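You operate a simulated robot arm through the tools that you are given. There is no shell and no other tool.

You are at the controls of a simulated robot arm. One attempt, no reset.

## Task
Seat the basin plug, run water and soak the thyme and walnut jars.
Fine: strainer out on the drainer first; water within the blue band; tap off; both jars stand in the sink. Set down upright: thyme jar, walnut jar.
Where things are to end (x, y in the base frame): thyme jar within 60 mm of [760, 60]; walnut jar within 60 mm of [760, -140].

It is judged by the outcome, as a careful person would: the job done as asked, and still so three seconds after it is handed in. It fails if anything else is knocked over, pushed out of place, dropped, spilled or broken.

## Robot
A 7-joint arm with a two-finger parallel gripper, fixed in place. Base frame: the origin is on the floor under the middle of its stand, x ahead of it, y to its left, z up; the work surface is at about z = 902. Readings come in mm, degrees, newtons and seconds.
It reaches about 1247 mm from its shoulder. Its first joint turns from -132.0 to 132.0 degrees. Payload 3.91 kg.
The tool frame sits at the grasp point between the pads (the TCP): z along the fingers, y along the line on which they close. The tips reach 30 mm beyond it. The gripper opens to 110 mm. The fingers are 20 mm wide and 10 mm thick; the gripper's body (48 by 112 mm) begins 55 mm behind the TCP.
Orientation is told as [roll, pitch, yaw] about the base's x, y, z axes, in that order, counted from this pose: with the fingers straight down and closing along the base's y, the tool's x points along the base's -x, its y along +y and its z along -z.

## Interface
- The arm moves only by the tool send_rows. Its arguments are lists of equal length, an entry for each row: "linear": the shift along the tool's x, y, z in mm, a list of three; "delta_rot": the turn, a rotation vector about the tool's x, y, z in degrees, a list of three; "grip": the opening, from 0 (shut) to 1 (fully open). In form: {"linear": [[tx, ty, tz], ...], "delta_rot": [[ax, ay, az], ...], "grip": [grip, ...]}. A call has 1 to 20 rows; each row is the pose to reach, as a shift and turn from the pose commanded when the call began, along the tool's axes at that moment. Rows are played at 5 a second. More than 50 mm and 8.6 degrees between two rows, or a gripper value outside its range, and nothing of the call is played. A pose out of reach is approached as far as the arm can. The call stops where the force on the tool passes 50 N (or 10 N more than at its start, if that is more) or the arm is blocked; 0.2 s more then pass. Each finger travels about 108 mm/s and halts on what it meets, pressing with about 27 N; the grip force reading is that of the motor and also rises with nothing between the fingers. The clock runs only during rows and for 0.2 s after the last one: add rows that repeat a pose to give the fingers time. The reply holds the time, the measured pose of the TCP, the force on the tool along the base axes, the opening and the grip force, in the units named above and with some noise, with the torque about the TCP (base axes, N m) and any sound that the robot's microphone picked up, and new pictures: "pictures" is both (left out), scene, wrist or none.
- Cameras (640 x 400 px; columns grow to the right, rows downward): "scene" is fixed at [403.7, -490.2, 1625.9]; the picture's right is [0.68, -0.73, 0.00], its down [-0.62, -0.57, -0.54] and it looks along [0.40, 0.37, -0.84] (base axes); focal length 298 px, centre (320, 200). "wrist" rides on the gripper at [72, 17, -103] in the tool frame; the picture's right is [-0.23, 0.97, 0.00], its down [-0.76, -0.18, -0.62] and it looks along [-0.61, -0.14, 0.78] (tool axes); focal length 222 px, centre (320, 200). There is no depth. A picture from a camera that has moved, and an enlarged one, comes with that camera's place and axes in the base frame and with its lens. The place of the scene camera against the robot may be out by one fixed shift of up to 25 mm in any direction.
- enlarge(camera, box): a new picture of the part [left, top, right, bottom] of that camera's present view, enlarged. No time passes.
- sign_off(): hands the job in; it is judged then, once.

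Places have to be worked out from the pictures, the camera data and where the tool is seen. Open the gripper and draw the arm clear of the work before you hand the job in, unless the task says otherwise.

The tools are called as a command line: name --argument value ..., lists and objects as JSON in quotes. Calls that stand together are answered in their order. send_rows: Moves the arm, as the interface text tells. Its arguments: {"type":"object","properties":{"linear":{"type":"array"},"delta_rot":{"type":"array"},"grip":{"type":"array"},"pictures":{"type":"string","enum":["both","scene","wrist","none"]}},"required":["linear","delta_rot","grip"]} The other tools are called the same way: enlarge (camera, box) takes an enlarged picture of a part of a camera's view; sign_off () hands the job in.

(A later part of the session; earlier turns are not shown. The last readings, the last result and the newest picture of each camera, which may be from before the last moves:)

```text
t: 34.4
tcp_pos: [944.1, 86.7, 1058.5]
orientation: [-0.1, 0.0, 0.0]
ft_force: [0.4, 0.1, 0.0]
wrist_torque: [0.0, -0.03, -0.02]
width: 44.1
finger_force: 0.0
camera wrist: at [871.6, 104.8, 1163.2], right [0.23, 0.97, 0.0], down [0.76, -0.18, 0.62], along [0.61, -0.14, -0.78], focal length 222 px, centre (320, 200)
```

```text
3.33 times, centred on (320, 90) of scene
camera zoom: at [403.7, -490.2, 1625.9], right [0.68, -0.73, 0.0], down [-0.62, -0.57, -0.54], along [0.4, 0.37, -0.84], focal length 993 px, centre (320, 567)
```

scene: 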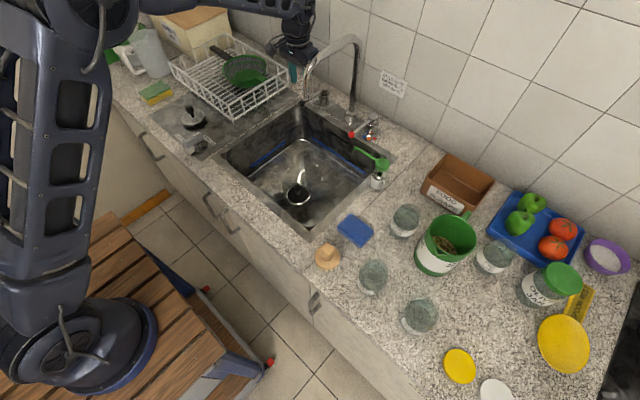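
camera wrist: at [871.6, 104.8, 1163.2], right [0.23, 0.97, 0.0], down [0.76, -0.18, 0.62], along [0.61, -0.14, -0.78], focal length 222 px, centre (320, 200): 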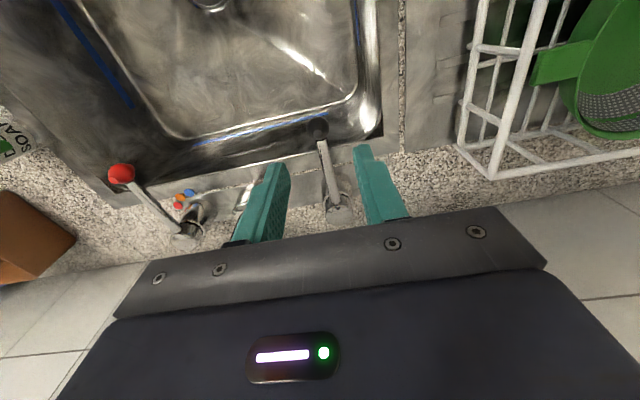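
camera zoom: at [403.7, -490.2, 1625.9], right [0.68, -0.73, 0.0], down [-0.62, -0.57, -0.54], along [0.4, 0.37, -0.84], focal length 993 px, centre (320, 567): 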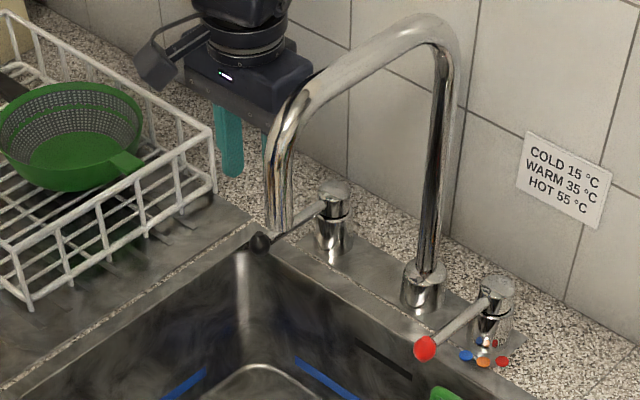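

The black flow lever runs straight along -x from its pivot at about (1056, 87) to the ball at (942, 87, 974), and it lies between my open fingers. I'll lower to straddle the ball.

send_rows --linear '[[0, 0, 25], [0, 0, 50], [0, 0, 73], [0, 0, 73], [0, 0, 73]]' --delta_rot '[[0, 0, 0], [0, 0, 0], [0, 0, 0], [0, 0, 0], [0, 0, 0]]' --grip '[0.4, 0.4, 0.4, 0.3, 0.3]'

enlarge --camera "wrist" --box '[220, 60, 420, 220]'

enlarge --camera "scene" --box '[260, 60, 360, 140]'

```text
t: 35.6
tcp_pos: [944.7, 86.4, 987.9]
orientation: [0.0, -0.1, 0.0]
ft_force: [-0.4, 0.1, -0.4]
wrist_torque: [0.01, -0.01, 0.0]
width: 33.2
finger_force: 0.1
camera wrist: at [871.8, 105.6, 1091.2], right [0.23, 0.97, 0.0], down [0.76, -0.18, 0.62], along [0.61, -0.14, -0.78], focal length 222 px, centre (320, 200)
```

scene: 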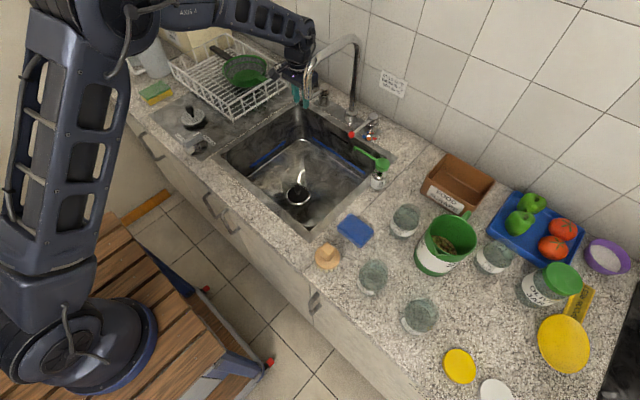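
wrist: 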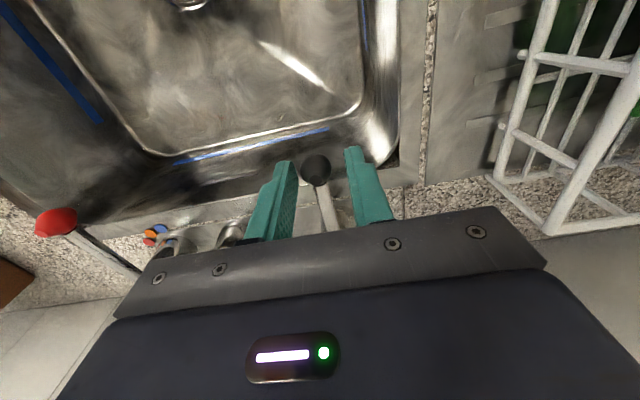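

```text
2.50 times, centred on (320, 140) of wrist
camera zoom: at [871.8, 105.6, 1091.2], right [0.23, 0.97, 0.0], down [0.76, -0.18, 0.62], along [0.61, -0.14, -0.78], focal length 555 px, centre (320, 350)
```

zoom: 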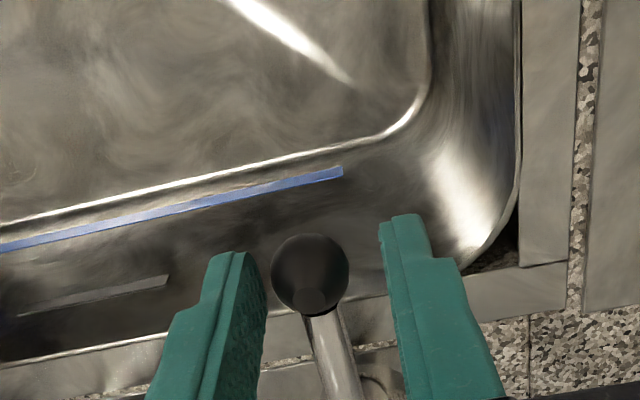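

```text
5.00 times, centred on (310, 100) of scene
camera zoom: at [403.7, -490.2, 1625.9], right [0.68, -0.73, 0.0], down [-0.62, -0.57, -0.54], along [0.4, 0.37, -0.84], focal length 1489 px, centre (370, 700)
```

zoom: 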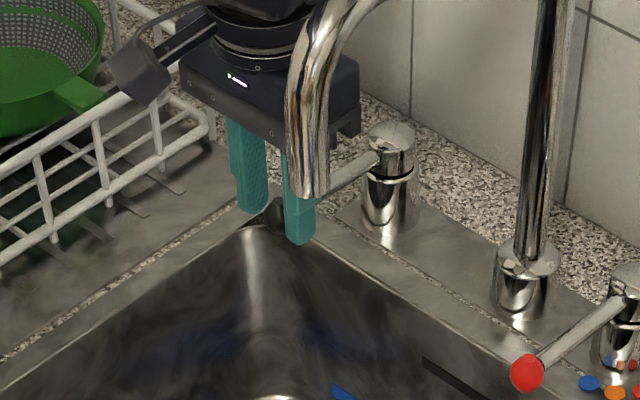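

The ball is between the fingers with a few mm of slack. I'll nudge it gently toward +y (outward) and watch force, sound and spout.

send_rows --linear '[[0, 4, 0], [0, 8, 0], [0, 11, 0], [0, 13, 0], [0, 13, 0]]' --delta_rot '[[0, 0, 0], [0, 0, 0], [0, 0, 0], [0, 0, 0], [0, 0, 0]]' --grip '[0.3, 0.3, 0.3, 0.3, 0.3]'

enlarge --camera "wrist" --box '[220, 60, 420, 220]'

enlarge --camera "scene" --box '[220, 60, 400, 220]'

```text
t: 36.8
tcp_pos: [944.2, 102.3, 988.8]
orientation: [0.0, 0.0, 0.0]
ft_force: [0.2, -0.9, 0.7]
wrist_torque: [-0.01, 0.03, 0.0]
width: 33.1
finger_force: 0.1
camera wrist: at [871.4, 119.1, 1091.5], right [0.23, 0.97, 0.0], down [0.76, -0.18, 0.62], along [0.61, -0.14, -0.78], focal length 222 px, centre (320, 200)
```

scene: 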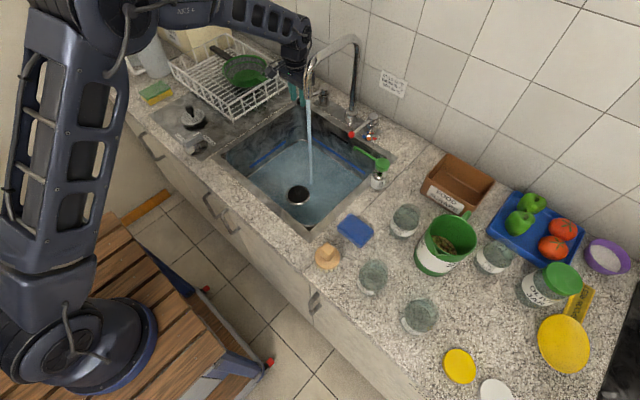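
wrist: 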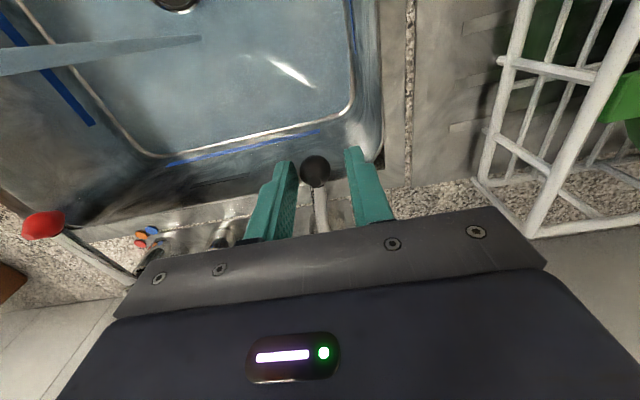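

```text
2.50 times, centred on (320, 140) of wrist
camera zoom: at [871.4, 119.1, 1091.5], right [0.23, 0.97, 0.0], down [0.76, -0.18, 0.62], along [0.61, -0.14, -0.78], focal length 555 px, centre (320, 350)
```

zoom: 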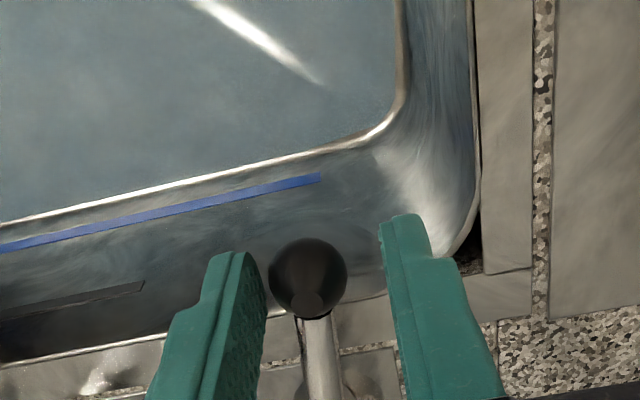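

```text
2.50 times, centred on (310, 140) of scene
camera zoom: at [403.7, -490.2, 1625.9], right [0.68, -0.73, 0.0], down [-0.62, -0.57, -0.54], along [0.4, 0.37, -0.84], focal length 745 px, centre (345, 350)
```

zoom: 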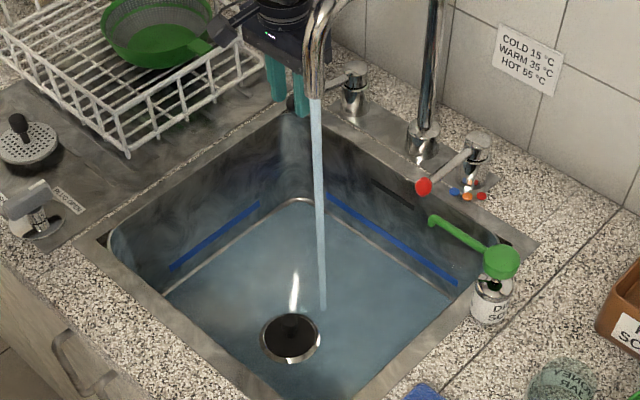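

Water is running and holding in the sink. The level rises with time, so I check closely where the waterline is relative to the blue band (no time passes while looking).

enlarge --camera "scene" --box '[295, 130, 375, 190]'

enlarge --camera "scene" --box '[225, 130, 300, 190]'

enlarge --camera "wrist" --box '[0, 0, 180, 160]'

enlarge --camera "scene" --box '[270, 170, 350, 240]'

```text
6.67 times, centred on (335, 160) of scene
camera zoom: at [403.7, -490.2, 1625.9], right [0.68, -0.73, 0.0], down [-0.62, -0.57, -0.54], along [0.4, 0.37, -0.84], focal length 1986 px, centre (220, 467)
```

zoom: 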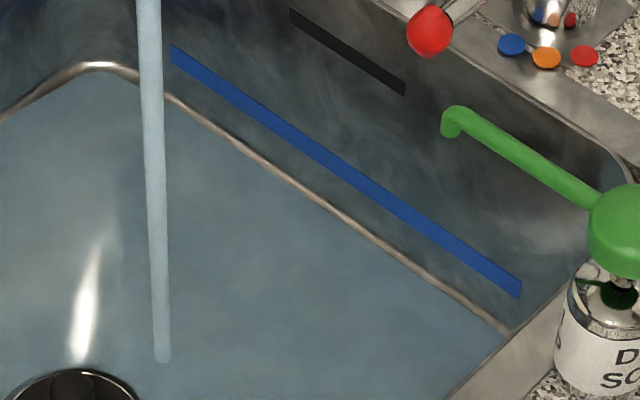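

```text
6.67 times, centred on (262, 160) of scene
camera zoom: at [403.7, -490.2, 1625.9], right [0.68, -0.73, 0.0], down [-0.62, -0.57, -0.54], along [0.4, 0.37, -0.84], focal length 1986 px, centre (703, 467)
```

zoom: 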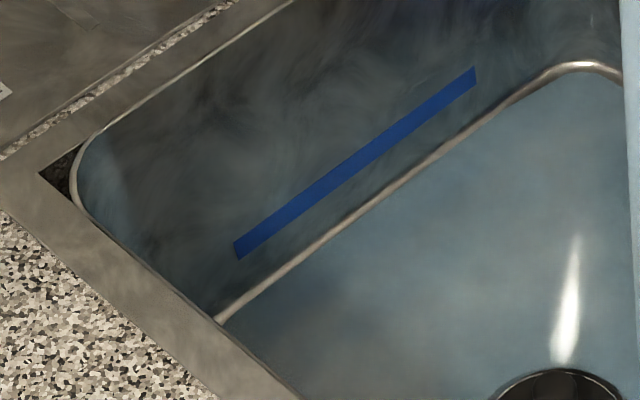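

```text
2.50 times, centred on (90, 80) of wrist
camera zoom: at [871.4, 119.1, 1091.5], right [0.23, 0.97, 0.0], down [0.76, -0.18, 0.62], along [0.61, -0.14, -0.78], focal length 555 px, centre (895, 500)
```

zoom: 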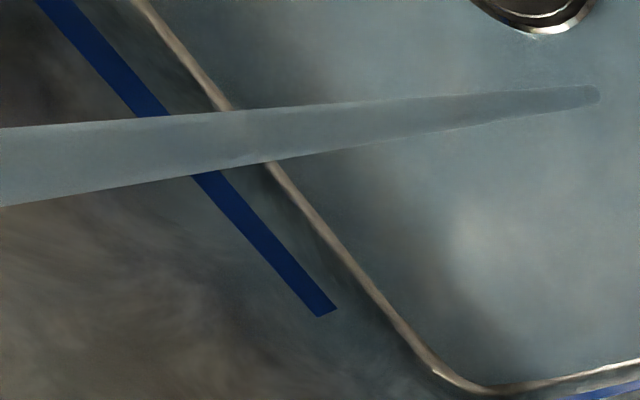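

```text
5.71 times, centred on (310, 205) of scene
camera zoom: at [403.7, -490.2, 1625.9], right [0.68, -0.73, 0.0], down [-0.62, -0.57, -0.54], along [0.4, 0.37, -0.84], focal length 1702 px, centre (377, 171)
```

zoom: 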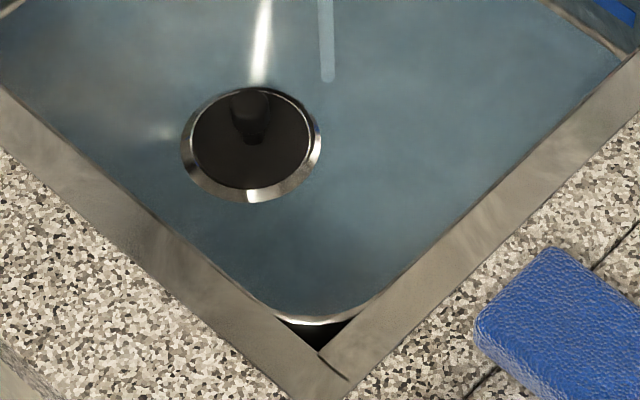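

The plug holds water, and the level is just covering the floor. I triangulate the band at the back wall to about z≈772. The lever is now about 6° open; I'll let it run 1 second at this setting to gauge the fill rate.

send_rows --linear '[[0, 0, 0], [0, 0, 0], [0, 0, 0], [0, 0, 0], [0, 0, 0]]' --delta_rot '[[0, 0, 0], [0, 0, 0], [0, 0, 0], [0, 0, 0], [0, 0, 0]]' --grip '[0.3, 0.3, 0.3, 0.3, 0.3]' --pictures "none"

enlarge --camera "scene" --box '[295, 130, 375, 190]'

enlarge --camera "scene" --box '[225, 130, 300, 190]'

enlarge --camera "wrist" --box '[0, 0, 180, 160]'

enlarge --camera "scene" --box '[270, 170, 350, 240]'

```text
t: 38.0
tcp_pos: [944.1, 101.5, 986.5]
orientation: [0.0, 0.0, 0.0]
ft_force: [0.5, 0.1, 0.4]
wrist_torque: [0.0, 0.01, -0.02]
width: 33.1
finger_force: 0.1
```

```text
6.67 times, centred on (335, 160) of scene
camera zoom: at [403.7, -490.2, 1625.9], right [0.68, -0.73, 0.0], down [-0.62, -0.57, -0.54], along [0.4, 0.37, -0.84], focal length 1986 px, centre (220, 467)
```

zoom: 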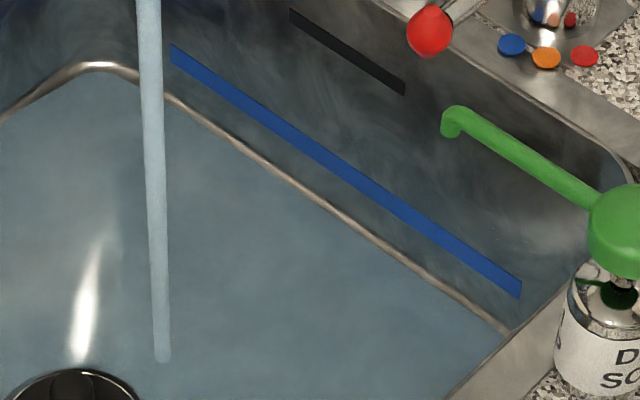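

```text
6.67 times, centred on (262, 160) of scene
camera zoom: at [403.7, -490.2, 1625.9], right [0.68, -0.73, 0.0], down [-0.62, -0.57, -0.54], along [0.4, 0.37, -0.84], focal length 1986 px, centre (703, 467)
```

zoom: 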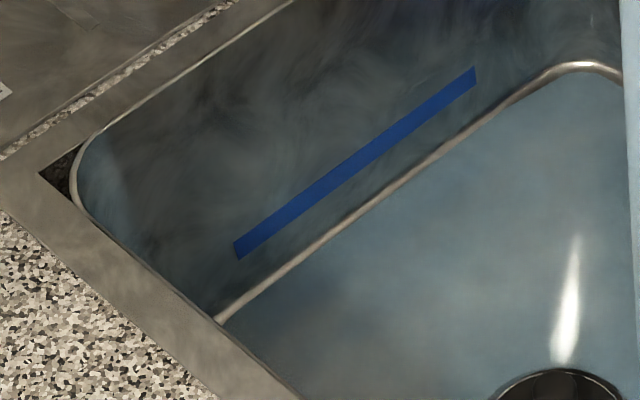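

```text
2.50 times, centred on (90, 80) of wrist
camera zoom: at [871.4, 119.0, 1091.4], right [0.23, 0.97, 0.0], down [0.76, -0.18, 0.62], along [0.61, -0.14, -0.78], focal length 555 px, centre (895, 500)
```

zoom: 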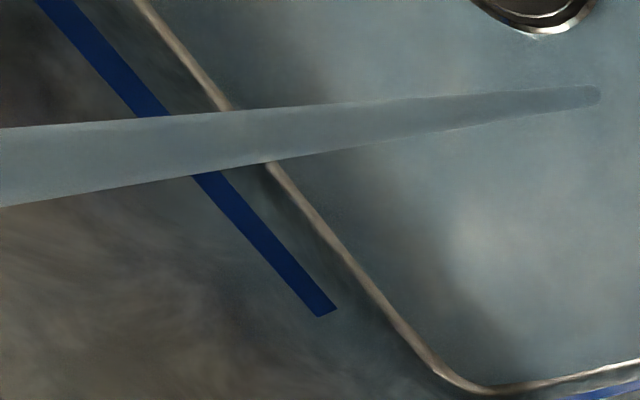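

```text
5.71 times, centred on (310, 205) of scene
camera zoom: at [403.7, -490.2, 1625.9], right [0.68, -0.73, 0.0], down [-0.62, -0.57, -0.54], along [0.4, 0.37, -0.84], focal length 1702 px, centre (377, 171)
```

zoom: 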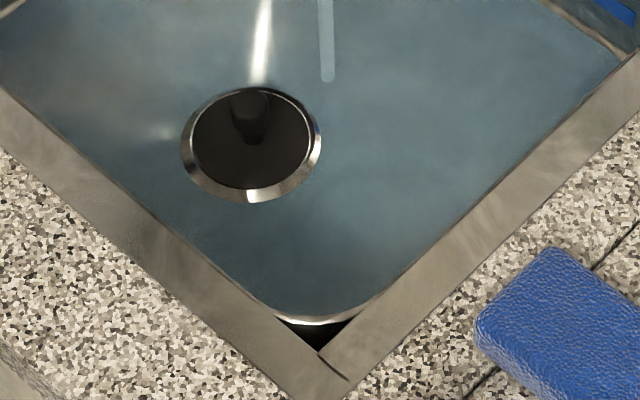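

No measurable rise in one second, so either the flow is small or water is leaving the drain. I'll wait 4 more seconds and compare the waterline around the plug ring and the walls.

send_rows --linear '[[0, 0, 0], [0, 0, 0], [0, 0, 0], [0, 0, 0], [0, 0, 0], [0, 0, 0], [0, 0, 0], [0, 0, 0], [0, 0, 0], [0, 0, 0], [0, 0, 0], [0, 0, 0], [0, 0, 0], [0, 0, 0], [0, 0, 0], [0, 0, 0], [0, 0, 0], [0, 0, 0], [0, 0, 0], [0, 0, 0]]' --delta_rot '[[0, 0, 0], [0, 0, 0], [0, 0, 0], [0, 0, 0], [0, 0, 0], [0, 0, 0], [0, 0, 0], [0, 0, 0], [0, 0, 0], [0, 0, 0], [0, 0, 0], [0, 0, 0], [0, 0, 0], [0, 0, 0], [0, 0, 0], [0, 0, 0], [0, 0, 0], [0, 0, 0], [0, 0, 0], [0, 0, 0]]' --grip '[0.3, 0.3, 0.3, 0.3, 0.3, 0.3, 0.3, 0.3, 0.3, 0.3, 0.3, 0.3, 0.3, 0.3, 0.3, 0.3, 0.3, 0.3, 0.3, 0.3]' --pictures "none"

enlarge --camera "scene" --box '[295, 130, 375, 190]'

enlarge --camera "scene" --box '[225, 130, 300, 190]'

enlarge --camera "scene" --box '[270, 170, 350, 240]'

```text
t: 42.2
tcp_pos: [943.3, 101.9, 987.3]
orientation: [0.1, 0.0, 0.0]
ft_force: [0.2, -0.1, 0.0]
wrist_torque: [0.0, 0.02, -0.01]
width: 33.1
finger_force: 0.2
```

```text
6.67 times, centred on (335, 160) of scene
camera zoom: at [403.7, -490.2, 1625.9], right [0.68, -0.73, 0.0], down [-0.62, -0.57, -0.54], along [0.4, 0.37, -0.84], focal length 1986 px, centre (220, 467)
```

zoom: 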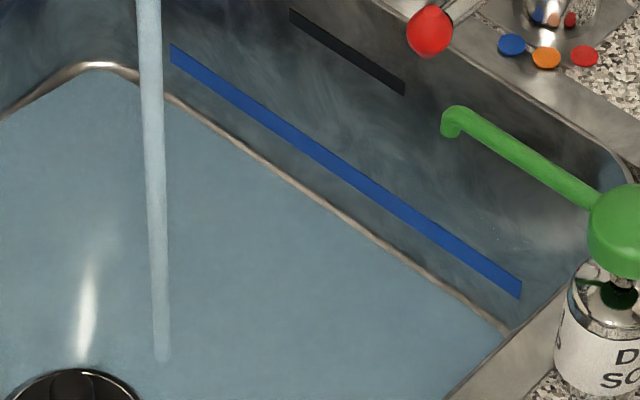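

```text
6.67 times, centred on (262, 160) of scene
camera zoom: at [403.7, -490.2, 1625.9], right [0.68, -0.73, 0.0], down [-0.62, -0.57, -0.54], along [0.4, 0.37, -0.84], focal length 1986 px, centre (703, 467)
```

zoom: 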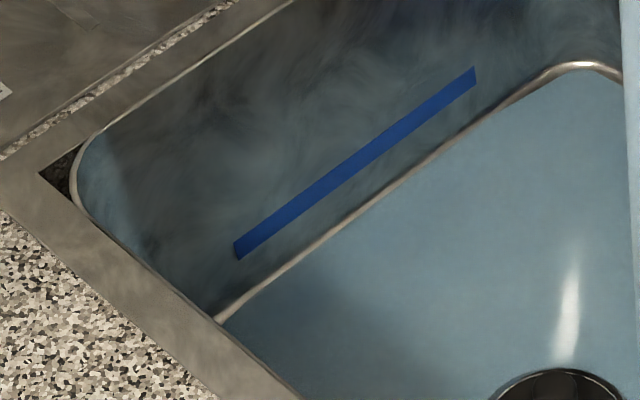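

```text
5.71 times, centred on (310, 205) of scene
camera zoom: at [403.7, -490.2, 1625.9], right [0.68, -0.73, 0.0], down [-0.62, -0.57, -0.54], along [0.4, 0.37, -0.84], focal length 1702 px, centre (377, 171)
```

zoom: 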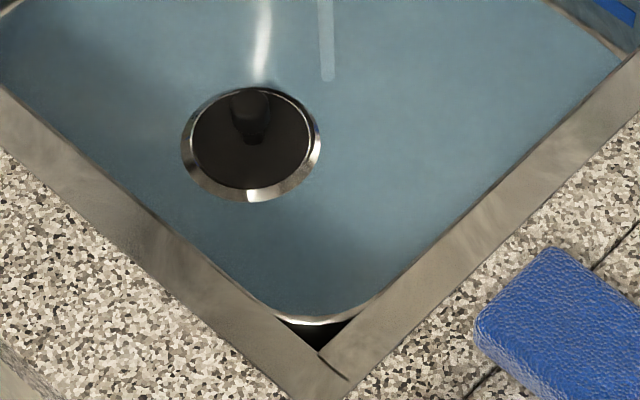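

The level is creeping up only about a millimetre in 4 s, so the drain is holding and the flow is just small. I'll open the lever further, to about 25°, following its arc.

send_rows --linear '[[-1, 9, 0], [-2.5, 18, 0], [-4.5, 27, 0], [-6, 35, 0], [-8, 41, 0]]' --delta_rot '[[0, 0, 0], [0, 0, 0], [0, 0, 0], [0, 0, 0], [0, 0, 0]]' --grip '[0.3, 0.3, 0.3, 0.3, 0.3]'

enlarge --camera "scene" --box '[295, 130, 375, 190]'

enlarge --camera "scene" --box '[225, 130, 300, 190]'

enlarge --camera "wrist" --box '[220, 60, 420, 220]'

```text
t: 43.4
tcp_pos: [951.5, 142.3, 987.3]
orientation: [0.0, 0.0, 0.0]
ft_force: [0.2, 0.5, -0.2]
wrist_torque: [-0.04, -0.02, 0.01]
width: 32.9
finger_force: 0.1
camera wrist: at [879.2, 159.8, 1091.0], right [0.23, 0.97, 0.0], down [0.76, -0.18, 0.62], along [0.61, -0.14, -0.78], focal length 222 px, centre (320, 200)
```

scene: 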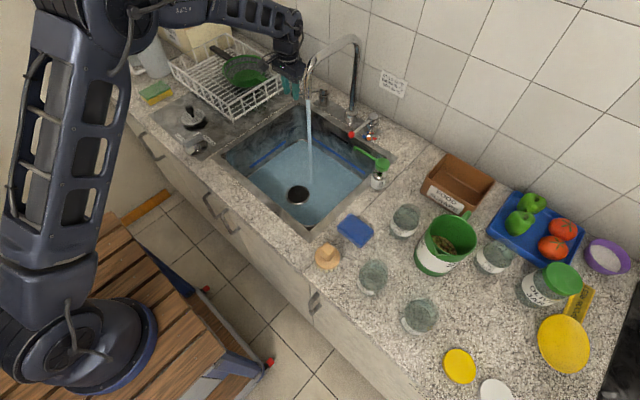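
wrist: 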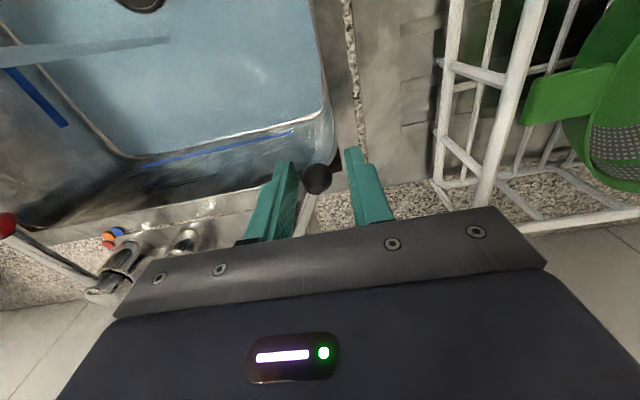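

```text
6.67 times, centred on (335, 160) of scene
camera zoom: at [403.7, -490.2, 1625.9], right [0.68, -0.73, 0.0], down [-0.62, -0.57, -0.54], along [0.4, 0.37, -0.84], focal length 1986 px, centre (220, 467)
```

zoom: 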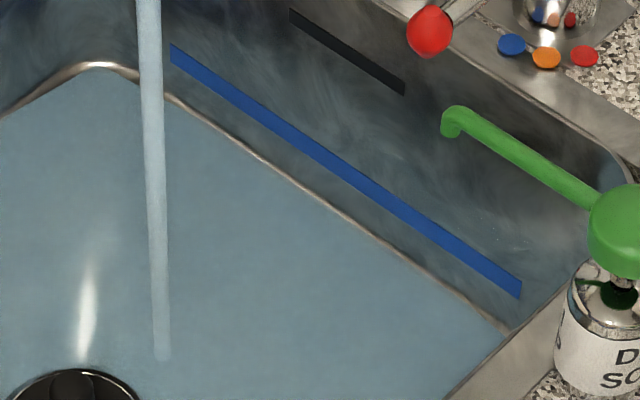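

```text
6.67 times, centred on (262, 160) of scene
camera zoom: at [403.7, -490.2, 1625.9], right [0.68, -0.73, 0.0], down [-0.62, -0.57, -0.54], along [0.4, 0.37, -0.84], focal length 1986 px, centre (703, 467)
```

zoom: 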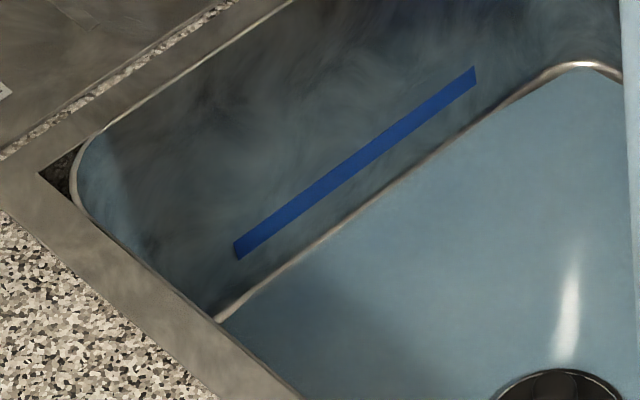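

```text
2.50 times, centred on (320, 140) of wrist
camera zoom: at [879.2, 159.8, 1091.0], right [0.23, 0.97, 0.0], down [0.76, -0.18, 0.62], along [0.61, -0.14, -0.78], focal length 555 px, centre (320, 350)
```

zoom: 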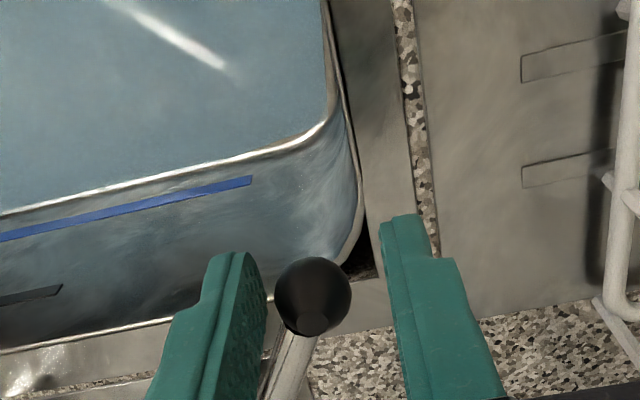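

The lever moved freely with the ball. I'll wait 3 s and measure the rise rate at this opening.

send_rows --linear '[[0, 0, 0], [0, 0, 0], [0, 0, 0], [0, 0, 0], [0, 0, 0], [0, 0, 0], [0, 0, 0], [0, 0, 0], [0, 0, 0], [0, 0, 0], [0, 0, 0], [0, 0, 0], [0, 0, 0], [0, 0, 0], [0, 0, 0]]' --delta_rot '[[0, 0, 0], [0, 0, 0], [0, 0, 0], [0, 0, 0], [0, 0, 0], [0, 0, 0], [0, 0, 0], [0, 0, 0], [0, 0, 0], [0, 0, 0], [0, 0, 0], [0, 0, 0], [0, 0, 0], [0, 0, 0], [0, 0, 0]]' --grip '[0.3, 0.3, 0.3, 0.3, 0.3, 0.3, 0.3, 0.3, 0.3, 0.3, 0.3, 0.3, 0.3, 0.3, 0.3]' --pictures "none"

enlarge --camera "scene" --box '[295, 130, 375, 190]'

enlarge --camera "scene" --box '[225, 130, 300, 190]'

enlarge --camera "scene" --box '[270, 170, 350, 240]'

```text
t: 46.6
tcp_pos: [952.0, 141.6, 987.0]
orientation: [0.0, 0.1, 0.0]
ft_force: [0.7, -0.8, 0.5]
wrist_torque: [-0.03, -0.01, -0.02]
width: 32.9
finger_force: 0.2
```

```text
6.67 times, centred on (335, 160) of scene
camera zoom: at [403.7, -490.2, 1625.9], right [0.68, -0.73, 0.0], down [-0.62, -0.57, -0.54], along [0.4, 0.37, -0.84], focal length 1986 px, centre (220, 467)
```

zoom: 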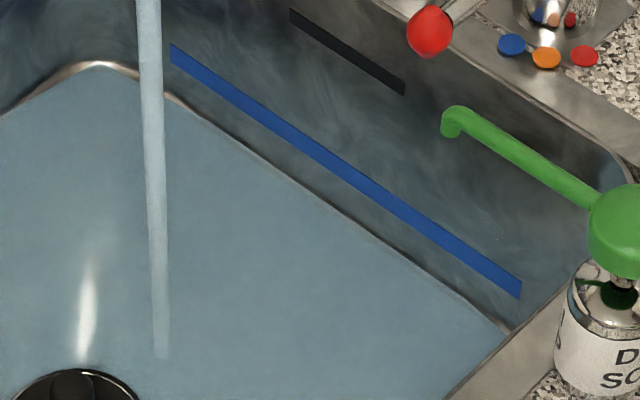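

```text
6.67 times, centred on (262, 160) of scene
camera zoom: at [403.7, -490.2, 1625.9], right [0.68, -0.73, 0.0], down [-0.62, -0.57, -0.54], along [0.4, 0.37, -0.84], focal length 1986 px, centre (703, 467)
```

zoom: 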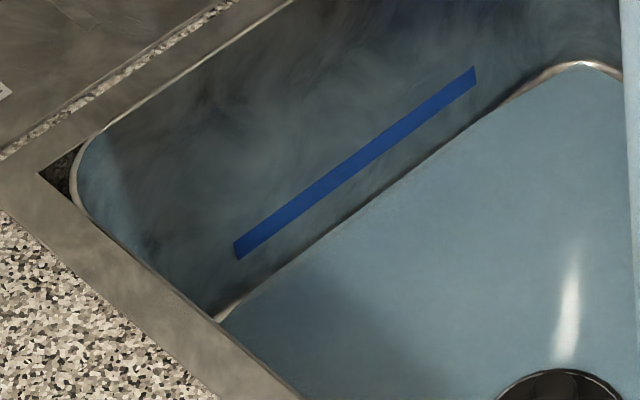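

```text
5.71 times, centred on (310, 205) of scene
camera zoom: at [403.7, -490.2, 1625.9], right [0.68, -0.73, 0.0], down [-0.62, -0.57, -0.54], along [0.4, 0.37, -0.84], focal length 1702 px, centre (377, 171)
```

zoom: 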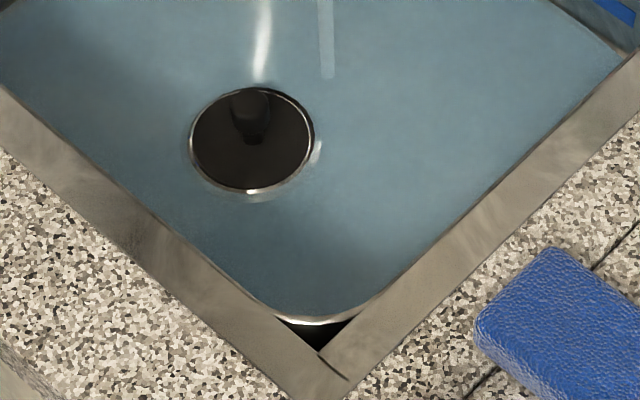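

The drain holds and the level is rising, but slowly. I'll open the lever to about 40° to speed things up, staying clear of the rack, and keep watching.

send_rows --linear '[[-4, 8, 0], [-8, 16, 0], [-12, 24, 0], [-12, 24, 0], [-12, 24, 0], [-12, 24, 0], [-12, 24, 0], [-12, 24, 0], [-12, 24, 0], [-12, 24, 0], [-12, 24, 0], [-12, 24, 0], [-12, 24, 0]]' --delta_rot '[[0, 0, 0], [0, 0, 0], [0, 0, 0], [0, 0, 0], [0, 0, 0], [0, 0, 0], [0, 0, 0], [0, 0, 0], [0, 0, 0], [0, 0, 0], [0, 0, 0], [0, 0, 0], [0, 0, 0]]' --grip '[0.3, 0.3, 0.3, 0.3, 0.3, 0.3, 0.3, 0.3, 0.3, 0.3, 0.3, 0.3, 0.3]' --pictures "wrist"

enlarge --camera "scene" --box '[295, 130, 375, 190]'

enlarge --camera "scene" --box '[225, 130, 300, 190]'

enlarge --camera "scene" --box '[270, 170, 350, 240]'

```text
t: 49.4
tcp_pos: [964.8, 165.9, 989.4]
orientation: [0.0, 0.0, 0.0]
ft_force: [0.2, 0.8, 0.7]
wrist_torque: [-0.03, -0.04, -0.01]
width: 32.9
finger_force: 0.1
camera wrist: at [891.9, 183.7, 1092.3], right [0.23, 0.97, 0.0], down [0.76, -0.18, 0.62], along [0.61, -0.14, -0.78], focal length 222 px, centre (320, 200)
```

wrist: 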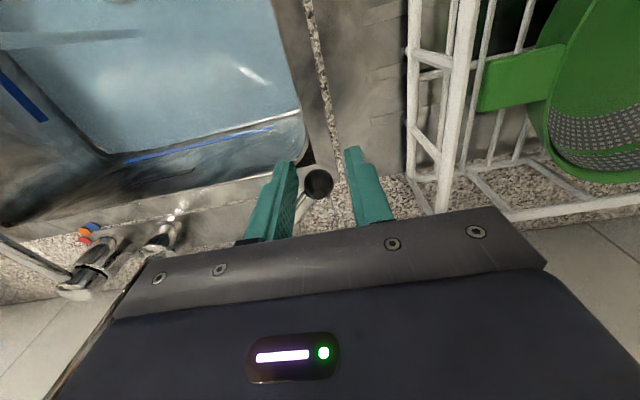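

```text
6.67 times, centred on (335, 160) of scene
camera zoom: at [403.7, -490.2, 1625.9], right [0.68, -0.73, 0.0], down [-0.62, -0.57, -0.54], along [0.4, 0.37, -0.84], focal length 1986 px, centre (220, 467)
```

zoom: 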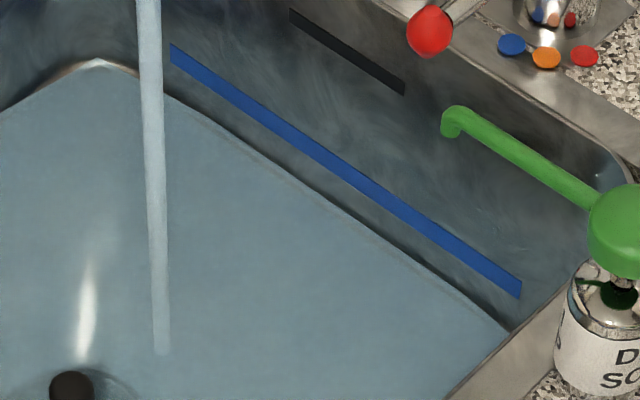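

```text
6.67 times, centred on (262, 160) of scene
camera zoom: at [403.7, -490.2, 1625.9], right [0.68, -0.73, 0.0], down [-0.62, -0.57, -0.54], along [0.4, 0.37, -0.84], focal length 1986 px, centre (703, 467)
```

zoom: 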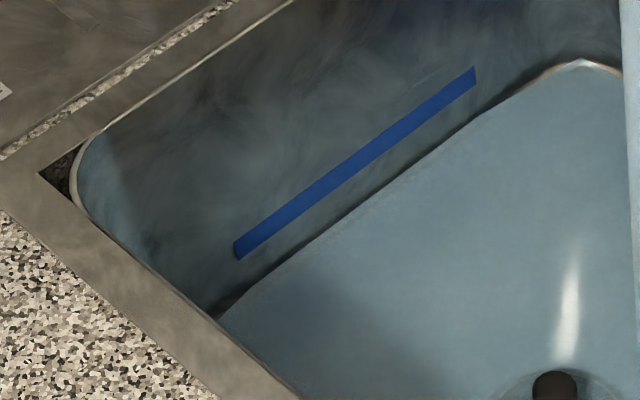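

```text
5.71 times, centred on (310, 205) of scene
camera zoom: at [403.7, -490.2, 1625.9], right [0.68, -0.73, 0.0], down [-0.62, -0.57, -0.54], along [0.4, 0.37, -0.84], focal length 1702 px, centre (377, 171)
```

zoom: 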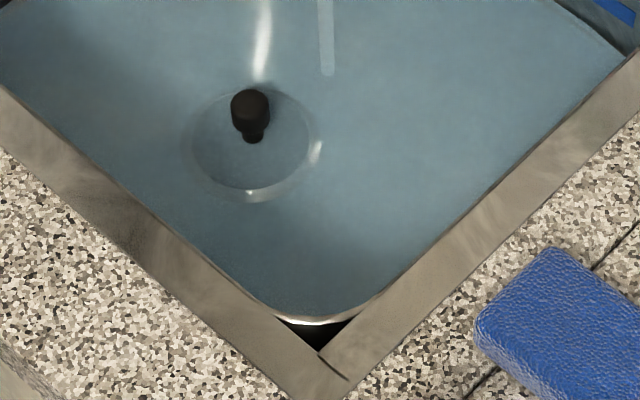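

The plug disc is now submerged and the level is rising around 1 mm/s. I continue with short waits and watch the gap between waterline and band.

send_rows --linear '[[0, 0, 0], [0, 0, 0], [0, 0, 0], [0, 0, 0], [0, 0, 0], [0, 0, 0], [0, 0, 0], [0, 0, 0], [0, 0, 0], [0, 0, 0], [0, 0, 0], [0, 0, 0], [0, 0, 0], [0, 0, 0], [0, 0, 0], [0, 0, 0], [0, 0, 0], [0, 0, 0], [0, 0, 0], [0, 0, 0]]' --delta_rot '[[0, 0, 0], [0, 0, 0], [0, 0, 0], [0, 0, 0], [0, 0, 0], [0, 0, 0], [0, 0, 0], [0, 0, 0], [0, 0, 0], [0, 0, 0], [0, 0, 0], [0, 0, 0], [0, 0, 0], [0, 0, 0], [0, 0, 0], [0, 0, 0], [0, 0, 0], [0, 0, 0], [0, 0, 0], [0, 0, 0]]' --grip '[0.3, 0.3, 0.3, 0.3, 0.3, 0.3, 0.3, 0.3, 0.3, 0.3, 0.3, 0.3, 0.3, 0.3, 0.3, 0.3, 0.3, 0.3, 0.3, 0.3]' --pictures "none"

enlarge --camera "scene" --box '[295, 130, 375, 190]'

enlarge --camera "scene" --box '[270, 170, 350, 240]'

```text
t: 53.6
tcp_pos: [963.3, 166.0, 988.1]
orientation: [0.0, 0.0, 0.0]
ft_force: [0.0, -0.4, -0.3]
wrist_torque: [-0.02, 0.02, -0.01]
width: 33.1
finger_force: 0.1
```

```text
6.67 times, centred on (335, 160) of scene
camera zoom: at [403.7, -490.2, 1625.9], right [0.68, -0.73, 0.0], down [-0.62, -0.57, -0.54], along [0.4, 0.37, -0.84], focal length 1986 px, centre (220, 467)
```

zoom: 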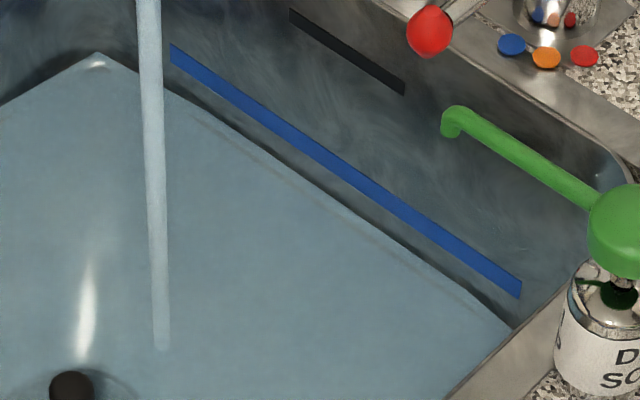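

```text
5.71 times, centred on (310, 205) of scene
camera zoom: at [403.7, -490.2, 1625.9], right [0.68, -0.73, 0.0], down [-0.62, -0.57, -0.54], along [0.4, 0.37, -0.84], focal length 1702 px, centre (377, 171)
```

zoom: 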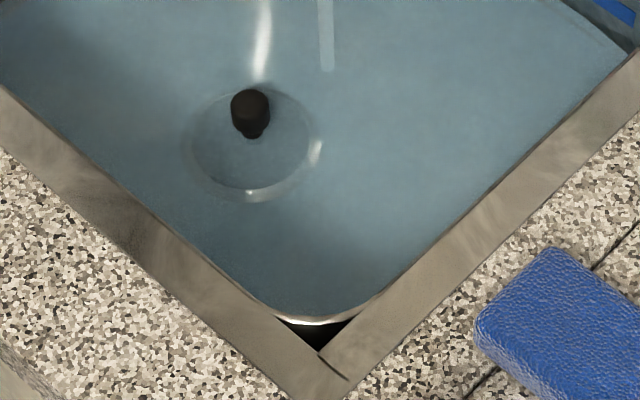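

The waterline has climbed about 6 mm in 4 s (≈1.5 mm/s) with about 28–31 mm still to go to mid-band. I'll let it run about 8 s more in two waits and re-measure.

send_rows --linear '[[0, 0, 0], [0, 0, 0], [0, 0, 0], [0, 0, 0], [0, 0, 0], [0, 0, 0], [0, 0, 0], [0, 0, 0], [0, 0, 0], [0, 0, 0], [0, 0, 0], [0, 0, 0], [0, 0, 0], [0, 0, 0], [0, 0, 0], [0, 0, 0], [0, 0, 0], [0, 0, 0], [0, 0, 0], [0, 0, 0]]' --delta_rot '[[0, 0, 0], [0, 0, 0], [0, 0, 0], [0, 0, 0], [0, 0, 0], [0, 0, 0], [0, 0, 0], [0, 0, 0], [0, 0, 0], [0, 0, 0], [0, 0, 0], [0, 0, 0], [0, 0, 0], [0, 0, 0], [0, 0, 0], [0, 0, 0], [0, 0, 0], [0, 0, 0], [0, 0, 0], [0, 0, 0]]' --grip '[0.3, 0.3, 0.3, 0.3, 0.3, 0.3, 0.3, 0.3, 0.3, 0.3, 0.3, 0.3, 0.3, 0.3, 0.3, 0.3, 0.3, 0.3, 0.3, 0.3]' --pictures "none"

enlarge --camera "scene" --box '[295, 130, 375, 190]'

enlarge --camera "scene" --box '[270, 170, 350, 240]'

```text
t: 57.8
tcp_pos: [965.3, 165.4, 988.6]
orientation: [0.0, 0.1, 0.0]
ft_force: [0.6, 0.6, 0.1]
wrist_torque: [0.01, -0.02, 0.03]
width: 32.7
finger_force: 0.0
```

```text
6.67 times, centred on (335, 160) of scene
camera zoom: at [403.7, -490.2, 1625.9], right [0.68, -0.73, 0.0], down [-0.62, -0.57, -0.54], along [0.4, 0.37, -0.84], focal length 1986 px, centre (220, 467)
```

zoom: 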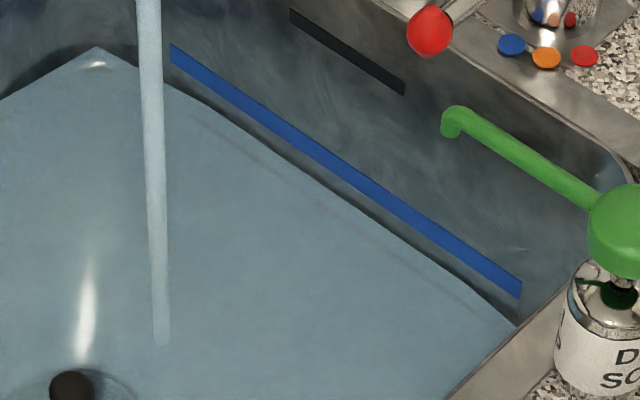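

```text
5.71 times, centred on (310, 205) of scene
camera zoom: at [403.7, -490.2, 1625.9], right [0.68, -0.73, 0.0], down [-0.62, -0.57, -0.54], along [0.4, 0.37, -0.84], focal length 1702 px, centre (377, 171)
```

zoom: 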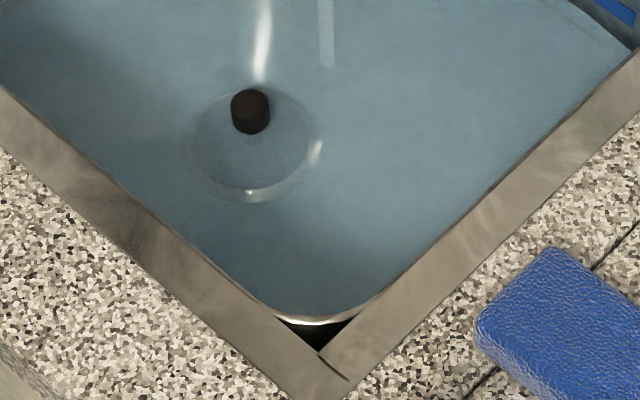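

The waterline is now roughly 11 mm below the band's lower edge. I'll wait about 4 more seconds twice, checking in between.

send_rows --linear '[[0, 0, 0], [0, 0, 0], [0, 0, 0], [0, 0, 0], [0, 0, 0], [0, 0, 0], [0, 0, 0], [0, 0, 0], [0, 0, 0], [0, 0, 0], [0, 0, 0], [0, 0, 0], [0, 0, 0], [0, 0, 0], [0, 0, 0], [0, 0, 0], [0, 0, 0], [0, 0, 0], [0, 0, 0], [0, 0, 0]]' --delta_rot '[[0, 0, 0], [0, 0, 0], [0, 0, 0], [0, 0, 0], [0, 0, 0], [0, 0, 0], [0, 0, 0], [0, 0, 0], [0, 0, 0], [0, 0, 0], [0, 0, 0], [0, 0, 0], [0, 0, 0], [0, 0, 0], [0, 0, 0], [0, 0, 0], [0, 0, 0], [0, 0, 0], [0, 0, 0], [0, 0, 0]]' --grip '[0.3, 0.3, 0.3, 0.3, 0.3, 0.3, 0.3, 0.3, 0.3, 0.3, 0.3, 0.3, 0.3, 0.3, 0.3, 0.3, 0.3, 0.3, 0.3, 0.3]' --pictures "none"

enlarge --camera "scene" --box '[310, 135, 360, 175]'

enlarge --camera "scene" --box '[270, 170, 350, 240]'

enlarge --camera "scene" --box '[240, 140, 290, 180]'

```text
t: 62.0
tcp_pos: [964.3, 165.8, 988.8]
orientation: [0.0, -0.1, 0.0]
ft_force: [-0.1, -0.6, 0.1]
wrist_torque: [0.0, 0.0, 0.02]
width: 33.0
finger_force: 0.0
```

```text
10.00 times, centred on (335, 155) of scene
camera zoom: at [403.7, -490.2, 1625.9], right [0.68, -0.73, 0.0], down [-0.62, -0.57, -0.54], along [0.4, 0.37, -0.84], focal length 2979 px, centre (170, 650)
```

zoom: 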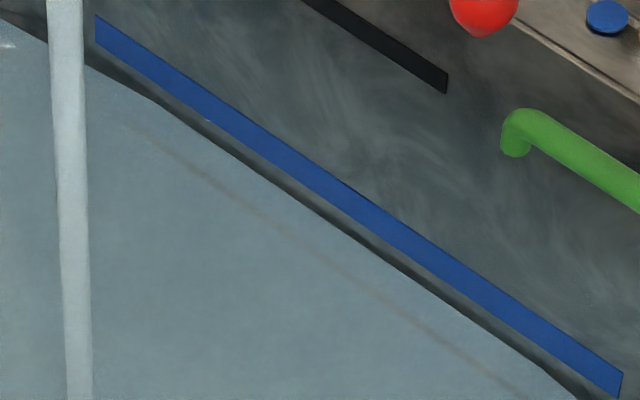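

```text
5.71 times, centred on (310, 205) of scene
camera zoom: at [403.7, -490.2, 1625.9], right [0.68, -0.73, 0.0], down [-0.62, -0.57, -0.54], along [0.4, 0.37, -0.84], focal length 1702 px, centre (377, 171)
```

zoom: 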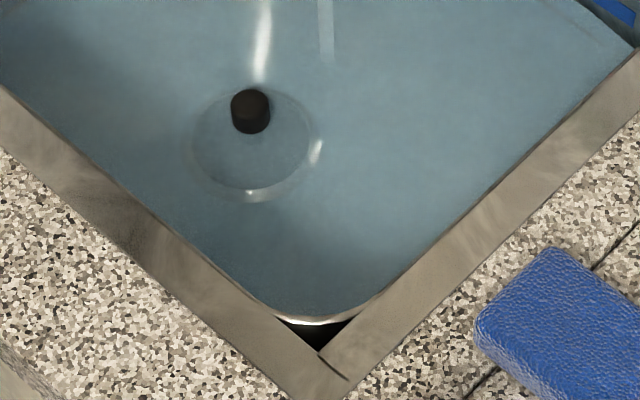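

```text
10.00 times, centred on (265, 160) of scene
camera zoom: at [403.7, -490.2, 1625.9], right [0.68, -0.73, 0.0], down [-0.62, -0.57, -0.54], along [0.4, 0.37, -0.84], focal length 2979 px, centre (870, 600)
```

zoom: 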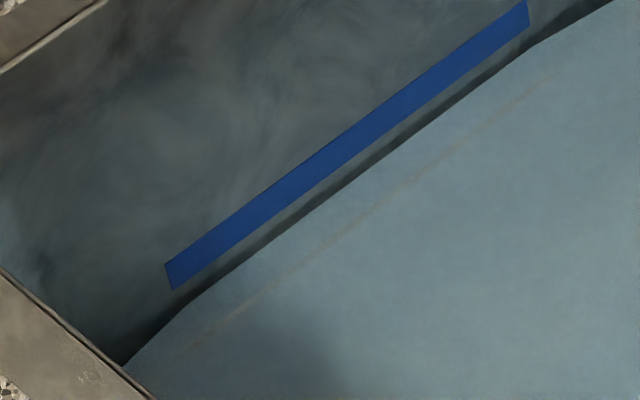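

Let me zoom tighter on the waterline-to-band gap on both walls to measure it properly.

enlarge --camera "scene" --box '[330, 150, 350, 165]'

enlarge --camera "scene" --box '[260, 148, 280, 163]'

enlarge --camera "wrist" --box '[0, 40, 160, 200]'

```text
16.00 times, centred on (340, 158) of scene
camera zoom: at [403.7, -490.2, 1625.9], right [0.68, -0.73, 0.0], down [-0.62, -0.57, -0.54], along [0.4, 0.37, -0.84], focal length 4766 px, centre (0, 880)
```

zoom: 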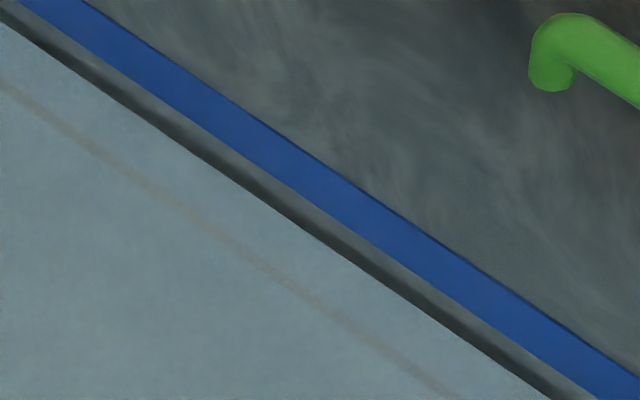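

```text
16.00 times, centred on (270, 156) of scene
camera zoom: at [403.7, -490.2, 1625.9], right [0.68, -0.73, 0.0], down [-0.62, -0.57, -0.54], along [0.4, 0.37, -0.84], focal length 4766 px, centre (1120, 912)
```

zoom: 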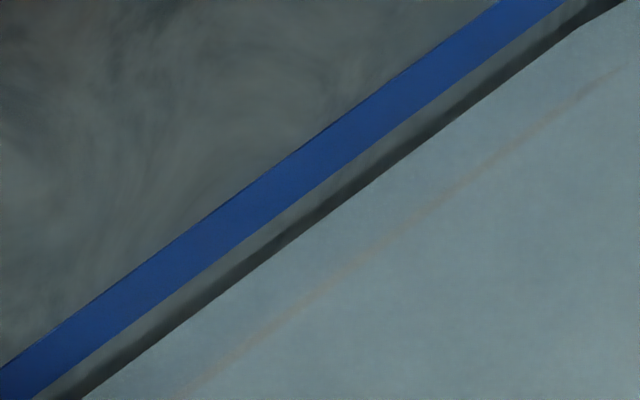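

```text
2.50 times, centred on (80, 120) of wrist
camera zoom: at [891.9, 183.7, 1092.3], right [0.23, 0.97, 0.0], down [0.76, -0.18, 0.62], along [0.61, -0.14, -0.78], focal length 555 px, centre (920, 400)
```

zoom: 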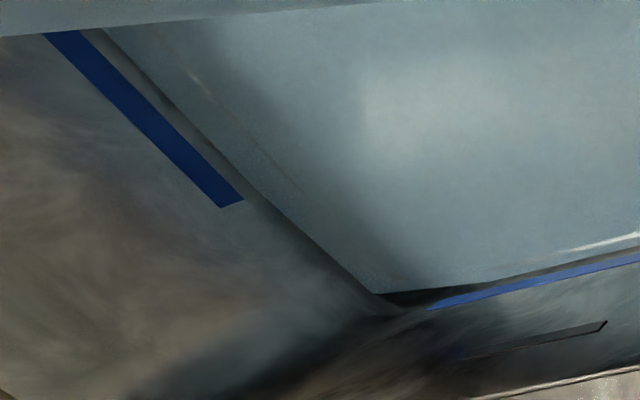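

The gap is about 0.7 of a band thickness (band ≈15 mm, gap ≈10–11 mm), so mid-band is about 18 mm away. I'll wait 4 s, then re-measure the rate.

send_rows --linear '[[0, 0, 0], [0, 0, 0], [0, 0, 0], [0, 0, 0], [0, 0, 0], [0, 0, 0], [0, 0, 0], [0, 0, 0], [0, 0, 0], [0, 0, 0], [0, 0, 0], [0, 0, 0], [0, 0, 0], [0, 0, 0], [0, 0, 0], [0, 0, 0], [0, 0, 0], [0, 0, 0], [0, 0, 0], [0, 0, 0]]' --delta_rot '[[0, 0, 0], [0, 0, 0], [0, 0, 0], [0, 0, 0], [0, 0, 0], [0, 0, 0], [0, 0, 0], [0, 0, 0], [0, 0, 0], [0, 0, 0], [0, 0, 0], [0, 0, 0], [0, 0, 0], [0, 0, 0], [0, 0, 0], [0, 0, 0], [0, 0, 0], [0, 0, 0], [0, 0, 0], [0, 0, 0]]' --grip '[0.3, 0.3, 0.3, 0.3, 0.3, 0.3, 0.3, 0.3, 0.3, 0.3, 0.3, 0.3, 0.3, 0.3, 0.3, 0.3, 0.3, 0.3, 0.3, 0.3]' --pictures "none"

enlarge --camera "scene" --box '[330, 150, 350, 165]'

enlarge --camera "scene" --box '[260, 148, 280, 163]'

enlarge --camera "wrist" --box '[0, 40, 160, 200]'

```text
t: 66.2
tcp_pos: [964.3, 165.7, 988.3]
orientation: [0.0, -0.1, 0.0]
ft_force: [-0.3, -1.3, 0.0]
wrist_torque: [0.02, 0.0, 0.01]
width: 32.9
finger_force: 0.1
```

```text
16.00 times, centred on (340, 158) of scene
camera zoom: at [403.7, -490.2, 1625.9], right [0.68, -0.73, 0.0], down [-0.62, -0.57, -0.54], along [0.4, 0.37, -0.84], focal length 4766 px, centre (0, 880)
```

zoom: 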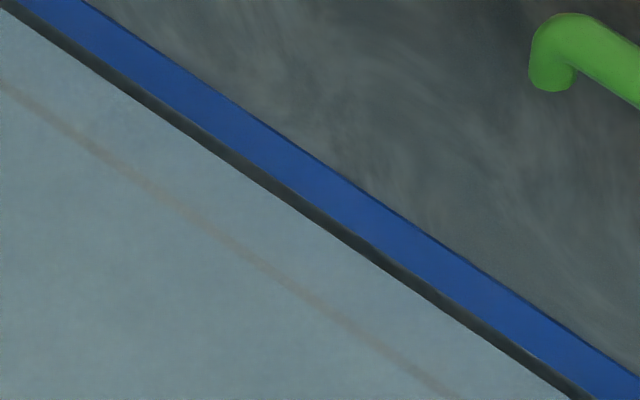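

```text
16.00 times, centred on (270, 156) of scene
camera zoom: at [403.7, -490.2, 1625.9], right [0.68, -0.73, 0.0], down [-0.62, -0.57, -0.54], along [0.4, 0.37, -0.84], focal length 4766 px, centre (1120, 912)
```

zoom: 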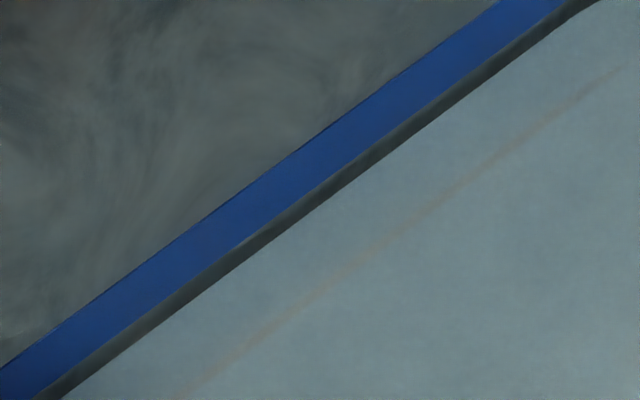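

```text
2.50 times, centred on (80, 120) of wrist
camera zoom: at [891.9, 183.7, 1092.3], right [0.23, 0.97, 0.0], down [0.76, -0.18, 0.62], along [0.61, -0.14, -0.78], focal length 555 px, centre (920, 400)
```

zoom: 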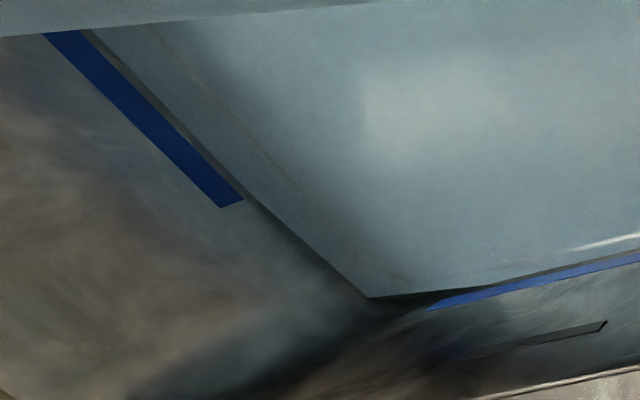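

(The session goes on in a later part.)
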